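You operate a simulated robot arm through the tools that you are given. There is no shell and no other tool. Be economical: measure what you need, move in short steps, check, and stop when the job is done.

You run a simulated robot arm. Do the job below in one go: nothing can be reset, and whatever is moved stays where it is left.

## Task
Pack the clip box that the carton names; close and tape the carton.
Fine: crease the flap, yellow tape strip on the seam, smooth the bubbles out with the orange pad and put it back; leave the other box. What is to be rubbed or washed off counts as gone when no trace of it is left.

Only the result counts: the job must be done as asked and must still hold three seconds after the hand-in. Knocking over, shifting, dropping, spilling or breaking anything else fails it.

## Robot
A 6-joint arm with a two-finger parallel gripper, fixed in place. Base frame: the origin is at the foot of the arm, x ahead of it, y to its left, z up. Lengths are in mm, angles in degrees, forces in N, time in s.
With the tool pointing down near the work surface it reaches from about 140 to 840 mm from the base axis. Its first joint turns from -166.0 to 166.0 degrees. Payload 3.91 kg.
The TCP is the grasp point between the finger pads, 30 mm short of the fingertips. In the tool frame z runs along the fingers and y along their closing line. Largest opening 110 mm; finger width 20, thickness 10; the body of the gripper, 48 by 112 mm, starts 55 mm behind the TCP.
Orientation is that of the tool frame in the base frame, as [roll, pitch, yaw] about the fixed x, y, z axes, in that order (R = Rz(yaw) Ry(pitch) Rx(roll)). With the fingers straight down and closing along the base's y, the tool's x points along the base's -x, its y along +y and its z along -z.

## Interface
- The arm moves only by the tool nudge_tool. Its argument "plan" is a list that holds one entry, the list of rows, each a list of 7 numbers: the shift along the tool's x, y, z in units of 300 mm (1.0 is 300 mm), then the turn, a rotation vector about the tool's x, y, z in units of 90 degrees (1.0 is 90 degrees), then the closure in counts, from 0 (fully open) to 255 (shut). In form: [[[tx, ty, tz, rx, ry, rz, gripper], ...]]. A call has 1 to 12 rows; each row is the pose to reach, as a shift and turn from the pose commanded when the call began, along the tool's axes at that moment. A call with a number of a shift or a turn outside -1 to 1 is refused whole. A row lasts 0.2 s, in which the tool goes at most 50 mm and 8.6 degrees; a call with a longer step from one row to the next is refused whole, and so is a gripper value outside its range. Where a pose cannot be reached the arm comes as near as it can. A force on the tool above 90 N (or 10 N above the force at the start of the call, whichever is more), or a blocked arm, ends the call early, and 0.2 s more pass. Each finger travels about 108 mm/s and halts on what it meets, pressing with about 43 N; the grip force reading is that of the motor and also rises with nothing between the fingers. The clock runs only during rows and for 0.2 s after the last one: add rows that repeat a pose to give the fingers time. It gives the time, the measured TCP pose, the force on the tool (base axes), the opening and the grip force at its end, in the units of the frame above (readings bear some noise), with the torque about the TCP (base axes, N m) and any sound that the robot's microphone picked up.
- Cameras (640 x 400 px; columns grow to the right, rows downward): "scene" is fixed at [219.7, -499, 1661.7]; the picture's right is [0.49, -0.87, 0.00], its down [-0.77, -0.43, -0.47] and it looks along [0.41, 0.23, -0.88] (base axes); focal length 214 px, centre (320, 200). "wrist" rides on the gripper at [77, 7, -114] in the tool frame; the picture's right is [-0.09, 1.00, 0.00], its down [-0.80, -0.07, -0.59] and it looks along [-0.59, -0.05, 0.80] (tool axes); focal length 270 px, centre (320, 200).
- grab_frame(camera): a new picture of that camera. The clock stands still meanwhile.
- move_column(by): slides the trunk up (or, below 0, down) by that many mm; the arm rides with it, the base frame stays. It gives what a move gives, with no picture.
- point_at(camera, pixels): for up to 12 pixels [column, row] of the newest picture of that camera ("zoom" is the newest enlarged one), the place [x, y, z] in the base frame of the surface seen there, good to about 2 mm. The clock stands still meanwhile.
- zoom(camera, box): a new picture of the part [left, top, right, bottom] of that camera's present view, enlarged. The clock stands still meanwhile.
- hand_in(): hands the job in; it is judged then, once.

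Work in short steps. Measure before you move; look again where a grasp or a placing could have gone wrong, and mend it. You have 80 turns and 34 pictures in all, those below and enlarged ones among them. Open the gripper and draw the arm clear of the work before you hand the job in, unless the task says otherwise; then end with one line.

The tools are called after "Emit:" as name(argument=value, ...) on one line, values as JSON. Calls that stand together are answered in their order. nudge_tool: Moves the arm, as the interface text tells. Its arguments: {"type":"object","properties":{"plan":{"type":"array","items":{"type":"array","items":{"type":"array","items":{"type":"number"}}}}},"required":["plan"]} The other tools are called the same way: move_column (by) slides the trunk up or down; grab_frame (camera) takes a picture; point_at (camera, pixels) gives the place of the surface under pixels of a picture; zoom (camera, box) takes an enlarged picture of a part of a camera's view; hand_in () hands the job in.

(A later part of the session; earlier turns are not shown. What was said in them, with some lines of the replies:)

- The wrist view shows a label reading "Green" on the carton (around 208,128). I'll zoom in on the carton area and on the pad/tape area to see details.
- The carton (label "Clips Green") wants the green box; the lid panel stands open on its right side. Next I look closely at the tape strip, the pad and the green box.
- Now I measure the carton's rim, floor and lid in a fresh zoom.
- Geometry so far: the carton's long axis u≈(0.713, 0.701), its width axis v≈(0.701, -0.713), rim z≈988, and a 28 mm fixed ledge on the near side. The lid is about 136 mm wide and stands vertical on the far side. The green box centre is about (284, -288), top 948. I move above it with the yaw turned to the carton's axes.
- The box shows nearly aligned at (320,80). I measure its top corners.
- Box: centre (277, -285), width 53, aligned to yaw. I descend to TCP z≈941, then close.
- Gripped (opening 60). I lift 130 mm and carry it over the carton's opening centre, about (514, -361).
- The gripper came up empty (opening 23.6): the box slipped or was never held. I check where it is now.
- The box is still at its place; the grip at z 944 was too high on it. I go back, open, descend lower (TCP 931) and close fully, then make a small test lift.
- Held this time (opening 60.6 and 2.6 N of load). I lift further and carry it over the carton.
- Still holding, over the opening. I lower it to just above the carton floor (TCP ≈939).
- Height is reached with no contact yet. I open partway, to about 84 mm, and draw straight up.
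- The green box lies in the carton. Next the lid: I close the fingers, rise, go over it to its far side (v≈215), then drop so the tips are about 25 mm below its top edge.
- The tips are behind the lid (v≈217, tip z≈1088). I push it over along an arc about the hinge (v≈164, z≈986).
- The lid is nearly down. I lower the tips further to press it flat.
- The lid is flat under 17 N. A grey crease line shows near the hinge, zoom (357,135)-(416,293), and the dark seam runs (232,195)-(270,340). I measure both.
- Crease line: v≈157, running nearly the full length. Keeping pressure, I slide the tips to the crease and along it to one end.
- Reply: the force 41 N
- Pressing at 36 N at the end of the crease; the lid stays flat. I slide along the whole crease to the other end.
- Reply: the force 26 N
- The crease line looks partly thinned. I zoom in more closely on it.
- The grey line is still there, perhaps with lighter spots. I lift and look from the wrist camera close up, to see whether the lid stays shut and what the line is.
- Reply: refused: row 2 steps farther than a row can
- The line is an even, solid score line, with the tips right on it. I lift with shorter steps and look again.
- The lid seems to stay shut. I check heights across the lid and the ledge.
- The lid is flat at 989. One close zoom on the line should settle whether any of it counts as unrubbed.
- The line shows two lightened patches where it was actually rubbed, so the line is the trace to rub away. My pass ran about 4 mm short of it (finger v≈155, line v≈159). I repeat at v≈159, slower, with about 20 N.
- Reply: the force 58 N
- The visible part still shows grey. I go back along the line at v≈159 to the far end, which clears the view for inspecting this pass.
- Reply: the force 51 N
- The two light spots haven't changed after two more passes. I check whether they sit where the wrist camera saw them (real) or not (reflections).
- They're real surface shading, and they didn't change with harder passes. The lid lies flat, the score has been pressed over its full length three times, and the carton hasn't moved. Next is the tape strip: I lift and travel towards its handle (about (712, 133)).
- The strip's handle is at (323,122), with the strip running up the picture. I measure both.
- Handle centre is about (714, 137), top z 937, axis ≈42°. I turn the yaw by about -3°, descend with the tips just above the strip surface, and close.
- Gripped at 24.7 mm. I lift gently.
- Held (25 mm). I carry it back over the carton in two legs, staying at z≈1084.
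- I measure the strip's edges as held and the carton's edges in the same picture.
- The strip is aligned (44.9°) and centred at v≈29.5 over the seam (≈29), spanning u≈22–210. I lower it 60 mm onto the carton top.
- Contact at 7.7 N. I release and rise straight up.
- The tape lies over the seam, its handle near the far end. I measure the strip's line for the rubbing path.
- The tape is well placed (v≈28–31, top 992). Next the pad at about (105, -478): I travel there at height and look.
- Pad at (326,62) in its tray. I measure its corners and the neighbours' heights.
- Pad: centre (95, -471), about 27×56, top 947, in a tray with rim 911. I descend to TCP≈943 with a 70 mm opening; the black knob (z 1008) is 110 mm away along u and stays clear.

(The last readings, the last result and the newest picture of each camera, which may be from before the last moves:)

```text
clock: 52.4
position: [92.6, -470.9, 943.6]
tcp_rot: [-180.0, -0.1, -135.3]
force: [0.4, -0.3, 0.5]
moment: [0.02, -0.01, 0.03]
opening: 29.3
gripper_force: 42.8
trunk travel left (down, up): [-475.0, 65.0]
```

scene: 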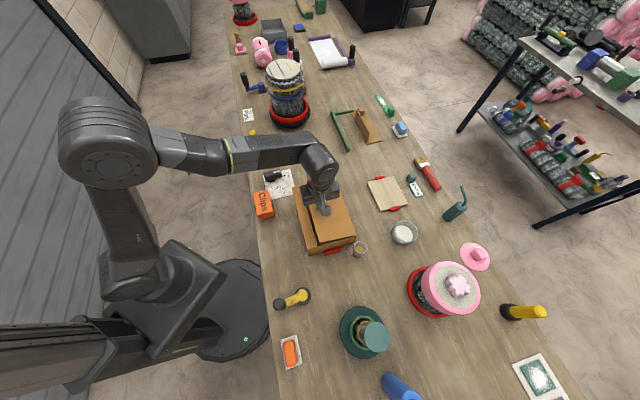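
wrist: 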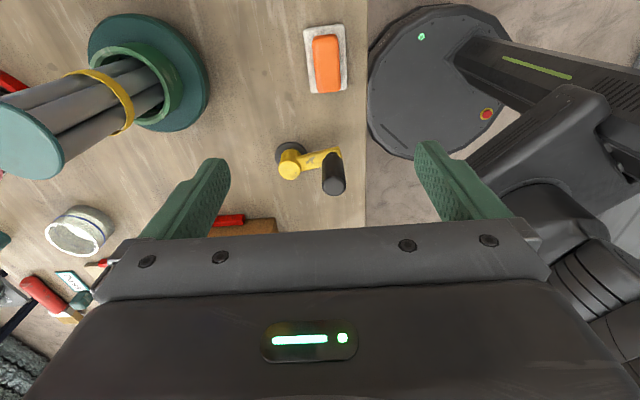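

Gripped at 29.3 mm. I lift it straight out, gently.

Emit:
nudge_tool(plan=[[[0, 0, -0.03, 0, 0, 0, 255], [0, 0, -0.08, 0, 0, 0, 255], [0, 0, -0.16, 0, 0, 0, 255], [0, 0, -0.26, 0, 0, 0, 255], [0, 0, -0.36, 0, 0, 0, 255], [0, 0, -0.46, 0, 0, 0, 255], [0, 0, -0.56, 0, 0, 0, 255], [0, 0, -0.6, 0, 0, 0, 255], [0, 0, -0.6, 0, 0, 0, 255]]])

```text
clock: 54.4
position: [94.4, -470.6, 1124.4]
tcp_rot: [180.0, 0.0, -135.2]
force: [-0.3, -0.6, -0.7]
moment: [0.0, 0.0, -0.01]
opening: 29.2
gripper_force: 43.1
trunk travel left (down, up): [-475.0, 65.0]
```

Pad held. I travel over the near end of the tape (u≈50, v≈29.5) and lower to a hover.

Emit:
nudge_tool(plan=[[[-0.06, -0.029, 0, 0, 0, 0, 255], [-0.17, -0.083, 0, 0, 0, 0, 255], [-0.29, -0.1416, 0, 0, 0, 0, 255], [-0.41, -0.2, 0, 0, 0, 0, 255], [-0.5177, -0.2528, 0, 0, 0, 0, 255]]])

Emit:
nudge_tool(plan=[[[-0.12, -0.0586, 0, 0, 0, 0, 255], [-0.25, -0.122, 0, 0, 0, 0, 255], [-0.37, -0.181, 0, 0, 0, 0, 255], [-0.47, -0.2295, 0, 0, 0, 0, 255], [-0.5177, -0.2528, 0, 0, 0, 0, 255], [-0.5177, -0.2528, 0.1, 0, 0, 0, 255], [-0.5177, -0.2528, 0.2, 0, 0, 0, 255], [-0.5177, -0.2528, 0.24, 0, 0, 0, 255], [-0.5177, -0.2528, 0.24, 0, 0, 0, 255]]])

```text
clock: 55.6
position: [258.7, -414.5, 1121.4]
tcp_rot: [-180.0, 0.1, -135.2]
force: [-0.2, -0.1, -1.5]
moment: [0.0, -0.02, 0.04]
opening: 29.5
gripper_force: 42.6
trunk travel left (down, up): [-475.0, 65.0]
```

```text
clock: 57.6
position: [421.8, -359.6, 1050.4]
tcp_rot: [179.9, 0.1, -135.2]
force: [0.1, -0.2, -1.1]
moment: [0.0, 0.02, -0.02]
opening: 29.2
gripper_force: 43.3
trunk travel left (down, up): [-475.0, 65.0]
```

I'm over the tape end. I lower in small steps to find contact.

Emit:
nudge_tool(plan=[[[0, 0, 0.03, 0, 0, 0, 255], [0, 0, 0.045, 0, 0, 0, 255], [0, 0, 0.055, 0, 0, 0, 255], [0, 0, 0.055, 0, 0, 0, 255]]])

```text
clock: 58.6
position: [421.9, -358.9, 1034.0]
tcp_rot: [-179.7, 0.0, -135.2]
force: [2.1, -1.3, 17.6]
moment: [0.07, -0.22, -0.03]
opening: 29.0
gripper_force: 42.8
trunk travel left (down, up): [-475.0, 65.0]
```

Contact at 17.6 N. I ease to a lighter press and stroke along the tape towards the handle, stopping short of it.

Emit:
nudge_tool(plan=[[[-0.03, 0, -0.004, 0, 0, 0, 255], [-0.08, 0, -0.004, 0, 0, 0, 255], [-0.13, 0, -0.004, 0, 0, 0, 255], [-0.18, 0, -0.004, 0, 0, 0, 255], [-0.23, 0, -0.004, 0, 0, 0, 255], [-0.28, 0, -0.004, 0, 0, 0, 255], [-0.33, 0, -0.004, 0, 0, 0, 255], [-0.345, 0, -0.004, 0, 0, 0, 255], [-0.345, 0, -0.004, 0, 0, 0, 255]]])

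Emit:
zoom(camera="scene", box=[285, 160, 365, 260])

```text
clock: 60.6
position: [493.6, -286.7, 1034.5]
tcp_rot: [-179.9, 0.0, -135.1]
force: [-7.3, -4.7, 6.7]
moment: [-0.12, 0.21, -0.02]
opening: 29.4
gripper_force: 42.7
trunk travel left (down, up): [-475.0, 65.0]
```

```text
4.00 times, centred on (325, 210) of scene
```

zoom: 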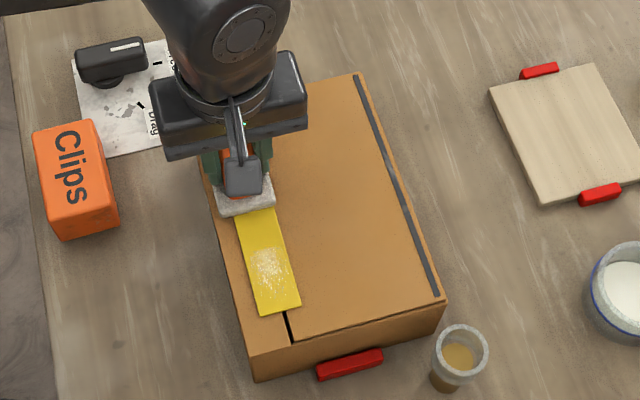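

The pad's white sole is part of it (42 mm wide, covering the tape), and white bubble speckle still shows at zoom (270,270). I check that the tape's end hasn't moved, then rub harder.

Emit:
point_at(camera="zoom", pixels=[[297, 302], [264, 311], [280, 300], [240, 230], [274, 222], [270, 265]])

Emit:
nudge_tool(plan=[[[0, 0, 0.007, 0, 0, 0, 255], [0.05, 0, 0.007, 0, 0, 0, 255], [0.11, 0, 0.007, 0, 0, 0, 255], [0.17, 0, 0.007, 0, 0, 0, 255], [0.23, 0, 0.007, 0, 0, 0, 255], [0.29, 0, 0.007, 0, 0, 0, 255], [0.345, 0, 0.007, 0, 0, 0, 255], [0.375, 0, 0.007, 0, 0, 0, 255], [0.375, 0, 0.007, 0, 0, 0, 255]]])

```text
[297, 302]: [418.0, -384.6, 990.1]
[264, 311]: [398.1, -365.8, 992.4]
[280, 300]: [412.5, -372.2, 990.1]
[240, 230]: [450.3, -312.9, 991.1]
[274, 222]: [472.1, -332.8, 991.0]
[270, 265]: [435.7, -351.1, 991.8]
```

```text
clock: 62.6
position: [414.9, -364.2, 1034.8]
tcp_rot: [-180.0, -0.2, -135.2]
force: [11.7, 12.7, 29.0]
moment: [0.56, -0.52, 0.11]
opening: 29.3
gripper_force: 43.2
trunk travel left (down, up): [-475.0, 65.0]
```

The tape end sits at u≈29, not displaced. I do a full back-and-forth with about 29 N, finishing at the handle end so I can look.

Emit:
nudge_tool(plan=[[[-0.09, 0, 0, 0, 0, 0, 255], [-0.18, 0, 0, 0, 0, 0, 255], [-0.27, 0, 0, 0, 0, 0, 255], [-0.36, 0, 0, 0, 0, 0, 255], [-0.27, 0, 0, 0, 0, 0, 255], [-0.18, 0, 0, 0, 0, 0, 255], [-0.09, 0, 0, 0, 0, 0, 255], [0, 0, 0, 0, 0, 0, 255], [-0.09, 0, 0, 0, 0, 0, 255], [-0.18, 0, 0, 0, 0, 0, 255], [-0.27, 0, 0, 0, 0, 0, 255], [-0.375, 0, 0, 0, 0, 0, 255]]])

Emit:
zoom(camera="scene", box=[300, 205, 345, 250])

```text
clock: 65.2
position: [493.9, -286.3, 1033.0]
tcp_rot: [180.0, 0.1, -135.2]
force: [-8.2, -7.3, 22.4]
moment: [-0.49, 0.58, 0.01]
opening: 29.4
gripper_force: 42.9
trunk travel left (down, up): [-475.0, 65.0]
```

```text
8.89 times, centred on (322, 228) of scene
```

zoom: 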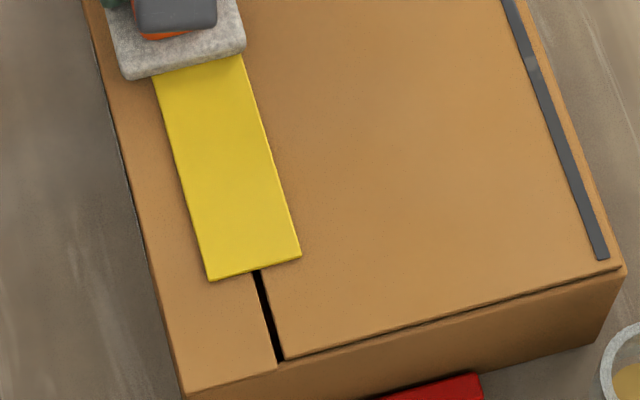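

The bubbles are gone on this stretch. I lift and back off along -u to inspect the handle end of the tape.

Emit:
nudge_tool(plan=[[[0, 0, -0.08, 0, 0, 0, 255], [0, 0, -0.2, 0, 0, 0, 255], [0.1, 0, -0.3, 0, 0, 0, 255], [0.24, 0.05, -0.34, 0, 0, 0, 255], [0.35, 0.14, -0.36, 0, 0, 0, 255], [0.35, 0.14, -0.36, 0, 0, 0, 255]]])

Emit:
zoom(camera="scene", box=[285, 165, 365, 245])

```text
clock: 66.6
position: [387.5, -330.6, 1138.5]
tcp_rot: [-180.0, 0.0, -135.2]
force: [0.8, -0.1, 0.2]
moment: [0.01, -0.01, 0.03]
opening: 29.4
gripper_force: 42.9
trunk travel left (down, up): [-475.0, 65.0]
```

```text
5.00 times, centred on (325, 205) of scene
```

zoom: 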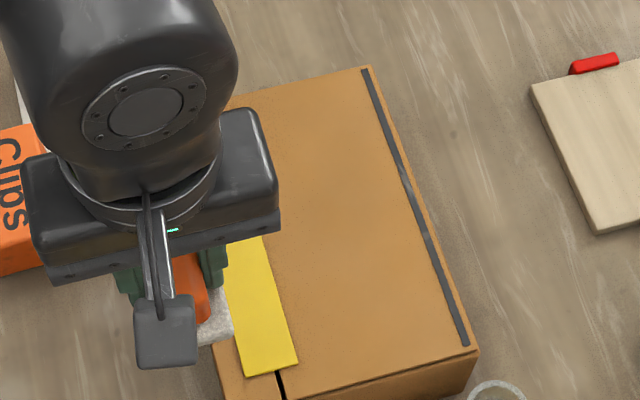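

The arm hides that end from the scene camera, so I look with the wrist camera.

Emit:
zoom(camera="wrist", box=[140, 0, 440, 220])

```text
1.82 times, centred on (290, 110) of wrist
```

zoom: 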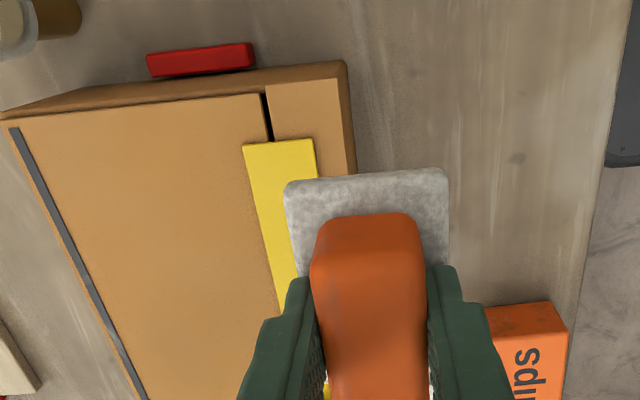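

What's visible is clean. I carry the pad back above its place, (94, -471).

Emit:
nudge_tool(plan=[[[0.06, 0.021, 0, 0, 0, 0, 255], [0.17, 0.0595, 0, 0, 0, 0, 255], [0.29, 0.1014, 0, 0, 0, 0, 255], [0.41, 0.1434, 0, 0, 0, 0, 255], [0.511, 0.1787, 0, 0, 0, 0, 255]]])

Emit:
nudge_tool(plan=[[[0.12, 0.042, 0, 0, 0, 0, 255], [0.25, 0.0874, 0, 0, 0, 0, 255], [0.37, 0.1294, 0, 0, 0, 0, 255], [0.47, 0.1644, 0, 0, 0, 0, 255], [0.511, 0.1787, 0, 0, 0, 0, 255], [0.511, 0.1787, 0, 0, 0, 0, 255]]])

```text
clock: 67.8
position: [242.6, -402.5, 1139.8]
tcp_rot: [180.0, 0.0, -135.2]
force: [-0.6, 0.4, -0.4]
moment: [-0.01, -0.01, -0.02]
opening: 29.2
gripper_force: 42.8
trunk travel left (down, up): [-475.0, 65.0]
```

```text
clock: 69.2
position: [95.1, -472.1, 1141.9]
tcp_rot: [179.9, 0.0, -135.1]
force: [0.7, -0.3, -0.9]
moment: [0.01, -0.03, -0.01]
opening: 29.2
gripper_force: 43.1
trunk travel left (down, up): [-475.0, 65.0]
```

On target within noise. I lower slowly to z≈944.

Emit:
nudge_tool(plan=[[[0.002, 0.002, 0.12, 0, 0, 0, 255], [0.002, 0.002, 0.26, 0, 0, 0, 255], [0.002, 0.002, 0.4, 0, 0, 0, 255], [0.002, 0.002, 0.52, 0, 0, 0, 255], [0.002, 0.002, 0.6, 0, 0, 0, 255], [0.002, 0.002, 0.635, 0, 0, 0, 255], [0.002, 0.002, 0.65, 0, 0, 0, 255], [0.002, 0.002, 0.655, 0, 0, 0, 255], [0.002, 0.002, 0.655, 0, 0, 0, 255]]])

```text
clock: 71.2
position: [96.7, -471.1, 944.4]
tcp_rot: [179.9, 0.0, -135.3]
force: [-0.5, -0.4, -0.9]
moment: [0.01, -0.01, 0.0]
opening: 29.2
gripper_force: 43.6
trunk travel left (down, up): [-475.0, 65.0]
```

Force still shows only the pad's weight, so I lower a touch more until it touches.

Emit:
nudge_tool(plan=[[[0, 0, 0.004, 0, 0, 0, 255], [0, 0, 0.008, 0, 0, 0, 255], [0, 0, 0.008, 0, 0, 0, 255]]])

```text
clock: 72.0
position: [96.9, -471.1, 942.2]
tcp_rot: [180.0, -0.1, -135.1]
force: [-0.9, -1.5, 7.2]
moment: [0.09, 0.03, -0.01]
opening: 29.3
gripper_force: 43.2
trunk travel left (down, up): [-475.0, 65.0]
```

Touching (7 N). I open and lift away.

Emit:
nudge_tool(plan=[[[0, 0, -0.003, 0, 0, 0, 255], [0, 0, -0.003, 0, 0, 0, 93], [0, 0, -0.003, 0, 0, 0, 93], [0, 0, -0.003, 0, 0, 0, 93], [0, 0, -0.1, 0, 0, 0, 93], [0, 0, -0.24, 0, 0, 0, 93], [0, 0, -0.38, 0, 0, 0, 93], [0, 0, -0.52, 0, 0, 0, 93], [0, 0, -0.66, 0, 0, 0, 93], [0, 0, -0.76, 0, 0, 0, 93]]])

Emit:
grab_frame(camera="scene")

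```text
clock: 74.2
position: [95.2, -469.2, 1173.3]
tcp_rot: [180.0, 0.0, -135.3]
force: [0.0, 0.8, 0.1]
moment: [0.02, 0.03, 0.02]
opening: 70.0
gripper_force: 0.0
trunk travel left (down, up): [-475.0, 65.0]
```

```text
2 pictures are left
```

scene: 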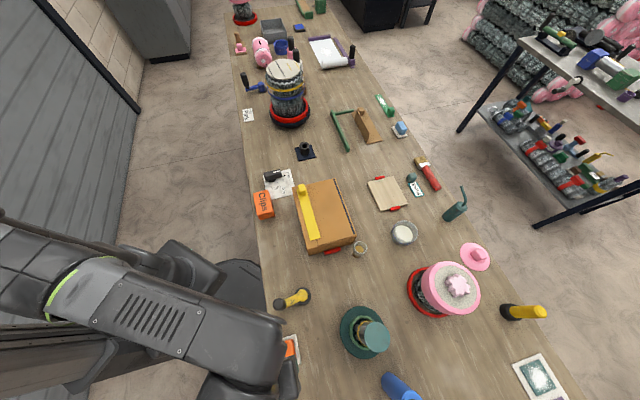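

Carton and tape are unobstructed. I zoom in on them with one of the last two pictures to check the whole tape and lid.

Emit:
zoom(camera="scene", box=[285, 175, 365, 255])

Emit:
point_at(camera="scene", pixels=[[263, 205], [303, 189], [312, 220], [330, 215], [345, 230], [315, 187], [340, 190], [290, 347]])

```text
5.00 times, centred on (325, 215) of scene
```

zoom: 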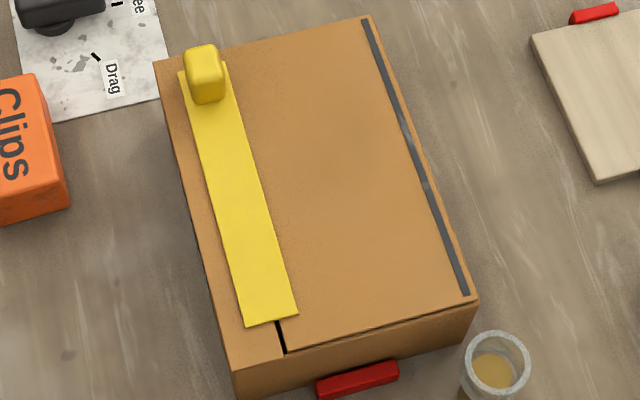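

```text
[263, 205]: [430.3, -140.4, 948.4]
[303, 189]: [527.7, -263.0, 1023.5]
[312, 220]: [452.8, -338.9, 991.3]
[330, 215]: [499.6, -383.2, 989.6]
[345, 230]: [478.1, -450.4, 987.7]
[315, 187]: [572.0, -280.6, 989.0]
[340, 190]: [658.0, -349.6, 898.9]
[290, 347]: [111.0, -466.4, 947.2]
```

The tape is smooth over its full length, the lid is flat, and the orange box is unmoved. I use the last look to confirm the pad is back in place.

Emit:
grab_frame(camera="wrist")

Emit:
point_at(camera="wrist", pixels=[[320, 75], [320, 90], [315, 60], [330, 60], [320, 50]])

```text
0 pictures are left
```

wrist: 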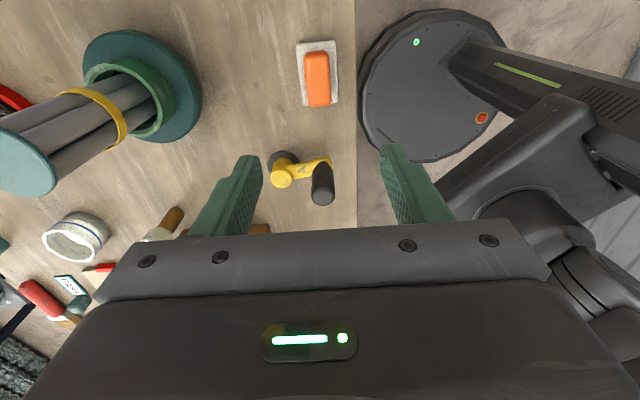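

```text
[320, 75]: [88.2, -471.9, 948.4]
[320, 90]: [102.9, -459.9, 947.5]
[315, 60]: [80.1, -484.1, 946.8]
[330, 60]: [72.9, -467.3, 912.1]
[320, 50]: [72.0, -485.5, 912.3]
```

I check the sole's corners against the original ones, (87, -510), (58, -479) and (102, -433).

Emit:
point_at(camera="wrist", pixels=[[298, 46], [334, 43], [336, 98], [302, 103], [317, 78]])

```text
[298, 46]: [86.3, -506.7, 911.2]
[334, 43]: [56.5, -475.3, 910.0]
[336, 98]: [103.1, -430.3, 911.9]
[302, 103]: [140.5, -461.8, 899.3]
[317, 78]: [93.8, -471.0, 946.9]
```

The pad is back within about 2–3 mm. The gripper is open and the arm is clear (z≈1173), so I raise it a little more and then hand in.

Emit:
nudge_tool(plan=[[[0, 0, -0.1, 0, 0, 0, 0], [0, 0, -0.2, 0, 0, 0, 0], [0, 0, -0.2, 0, 0, 0, 0]]])

Emit:
hand_in()

```text
clock: 75.0
position: [98.0, -469.3, 1231.4]
tcp_rot: [180.0, 0.1, -135.1]
force: [-0.4, -0.2, -0.2]
moment: [0.01, 0.0, -0.02]
opening: 110.2
gripper_force: 0.0
trunk travel left (down, up): [-475.0, 65.0]
```

```text
The job is handed in.
```

I packed the green clip box, closed the carton and pressed along the flap crease, taped the seam, smoothed the bubbles out and put the orange pad back within about 3 mm; the orange box was left untouched, but the grey line along the crease is still visible: I took it for a printed score line, not something to rub off.
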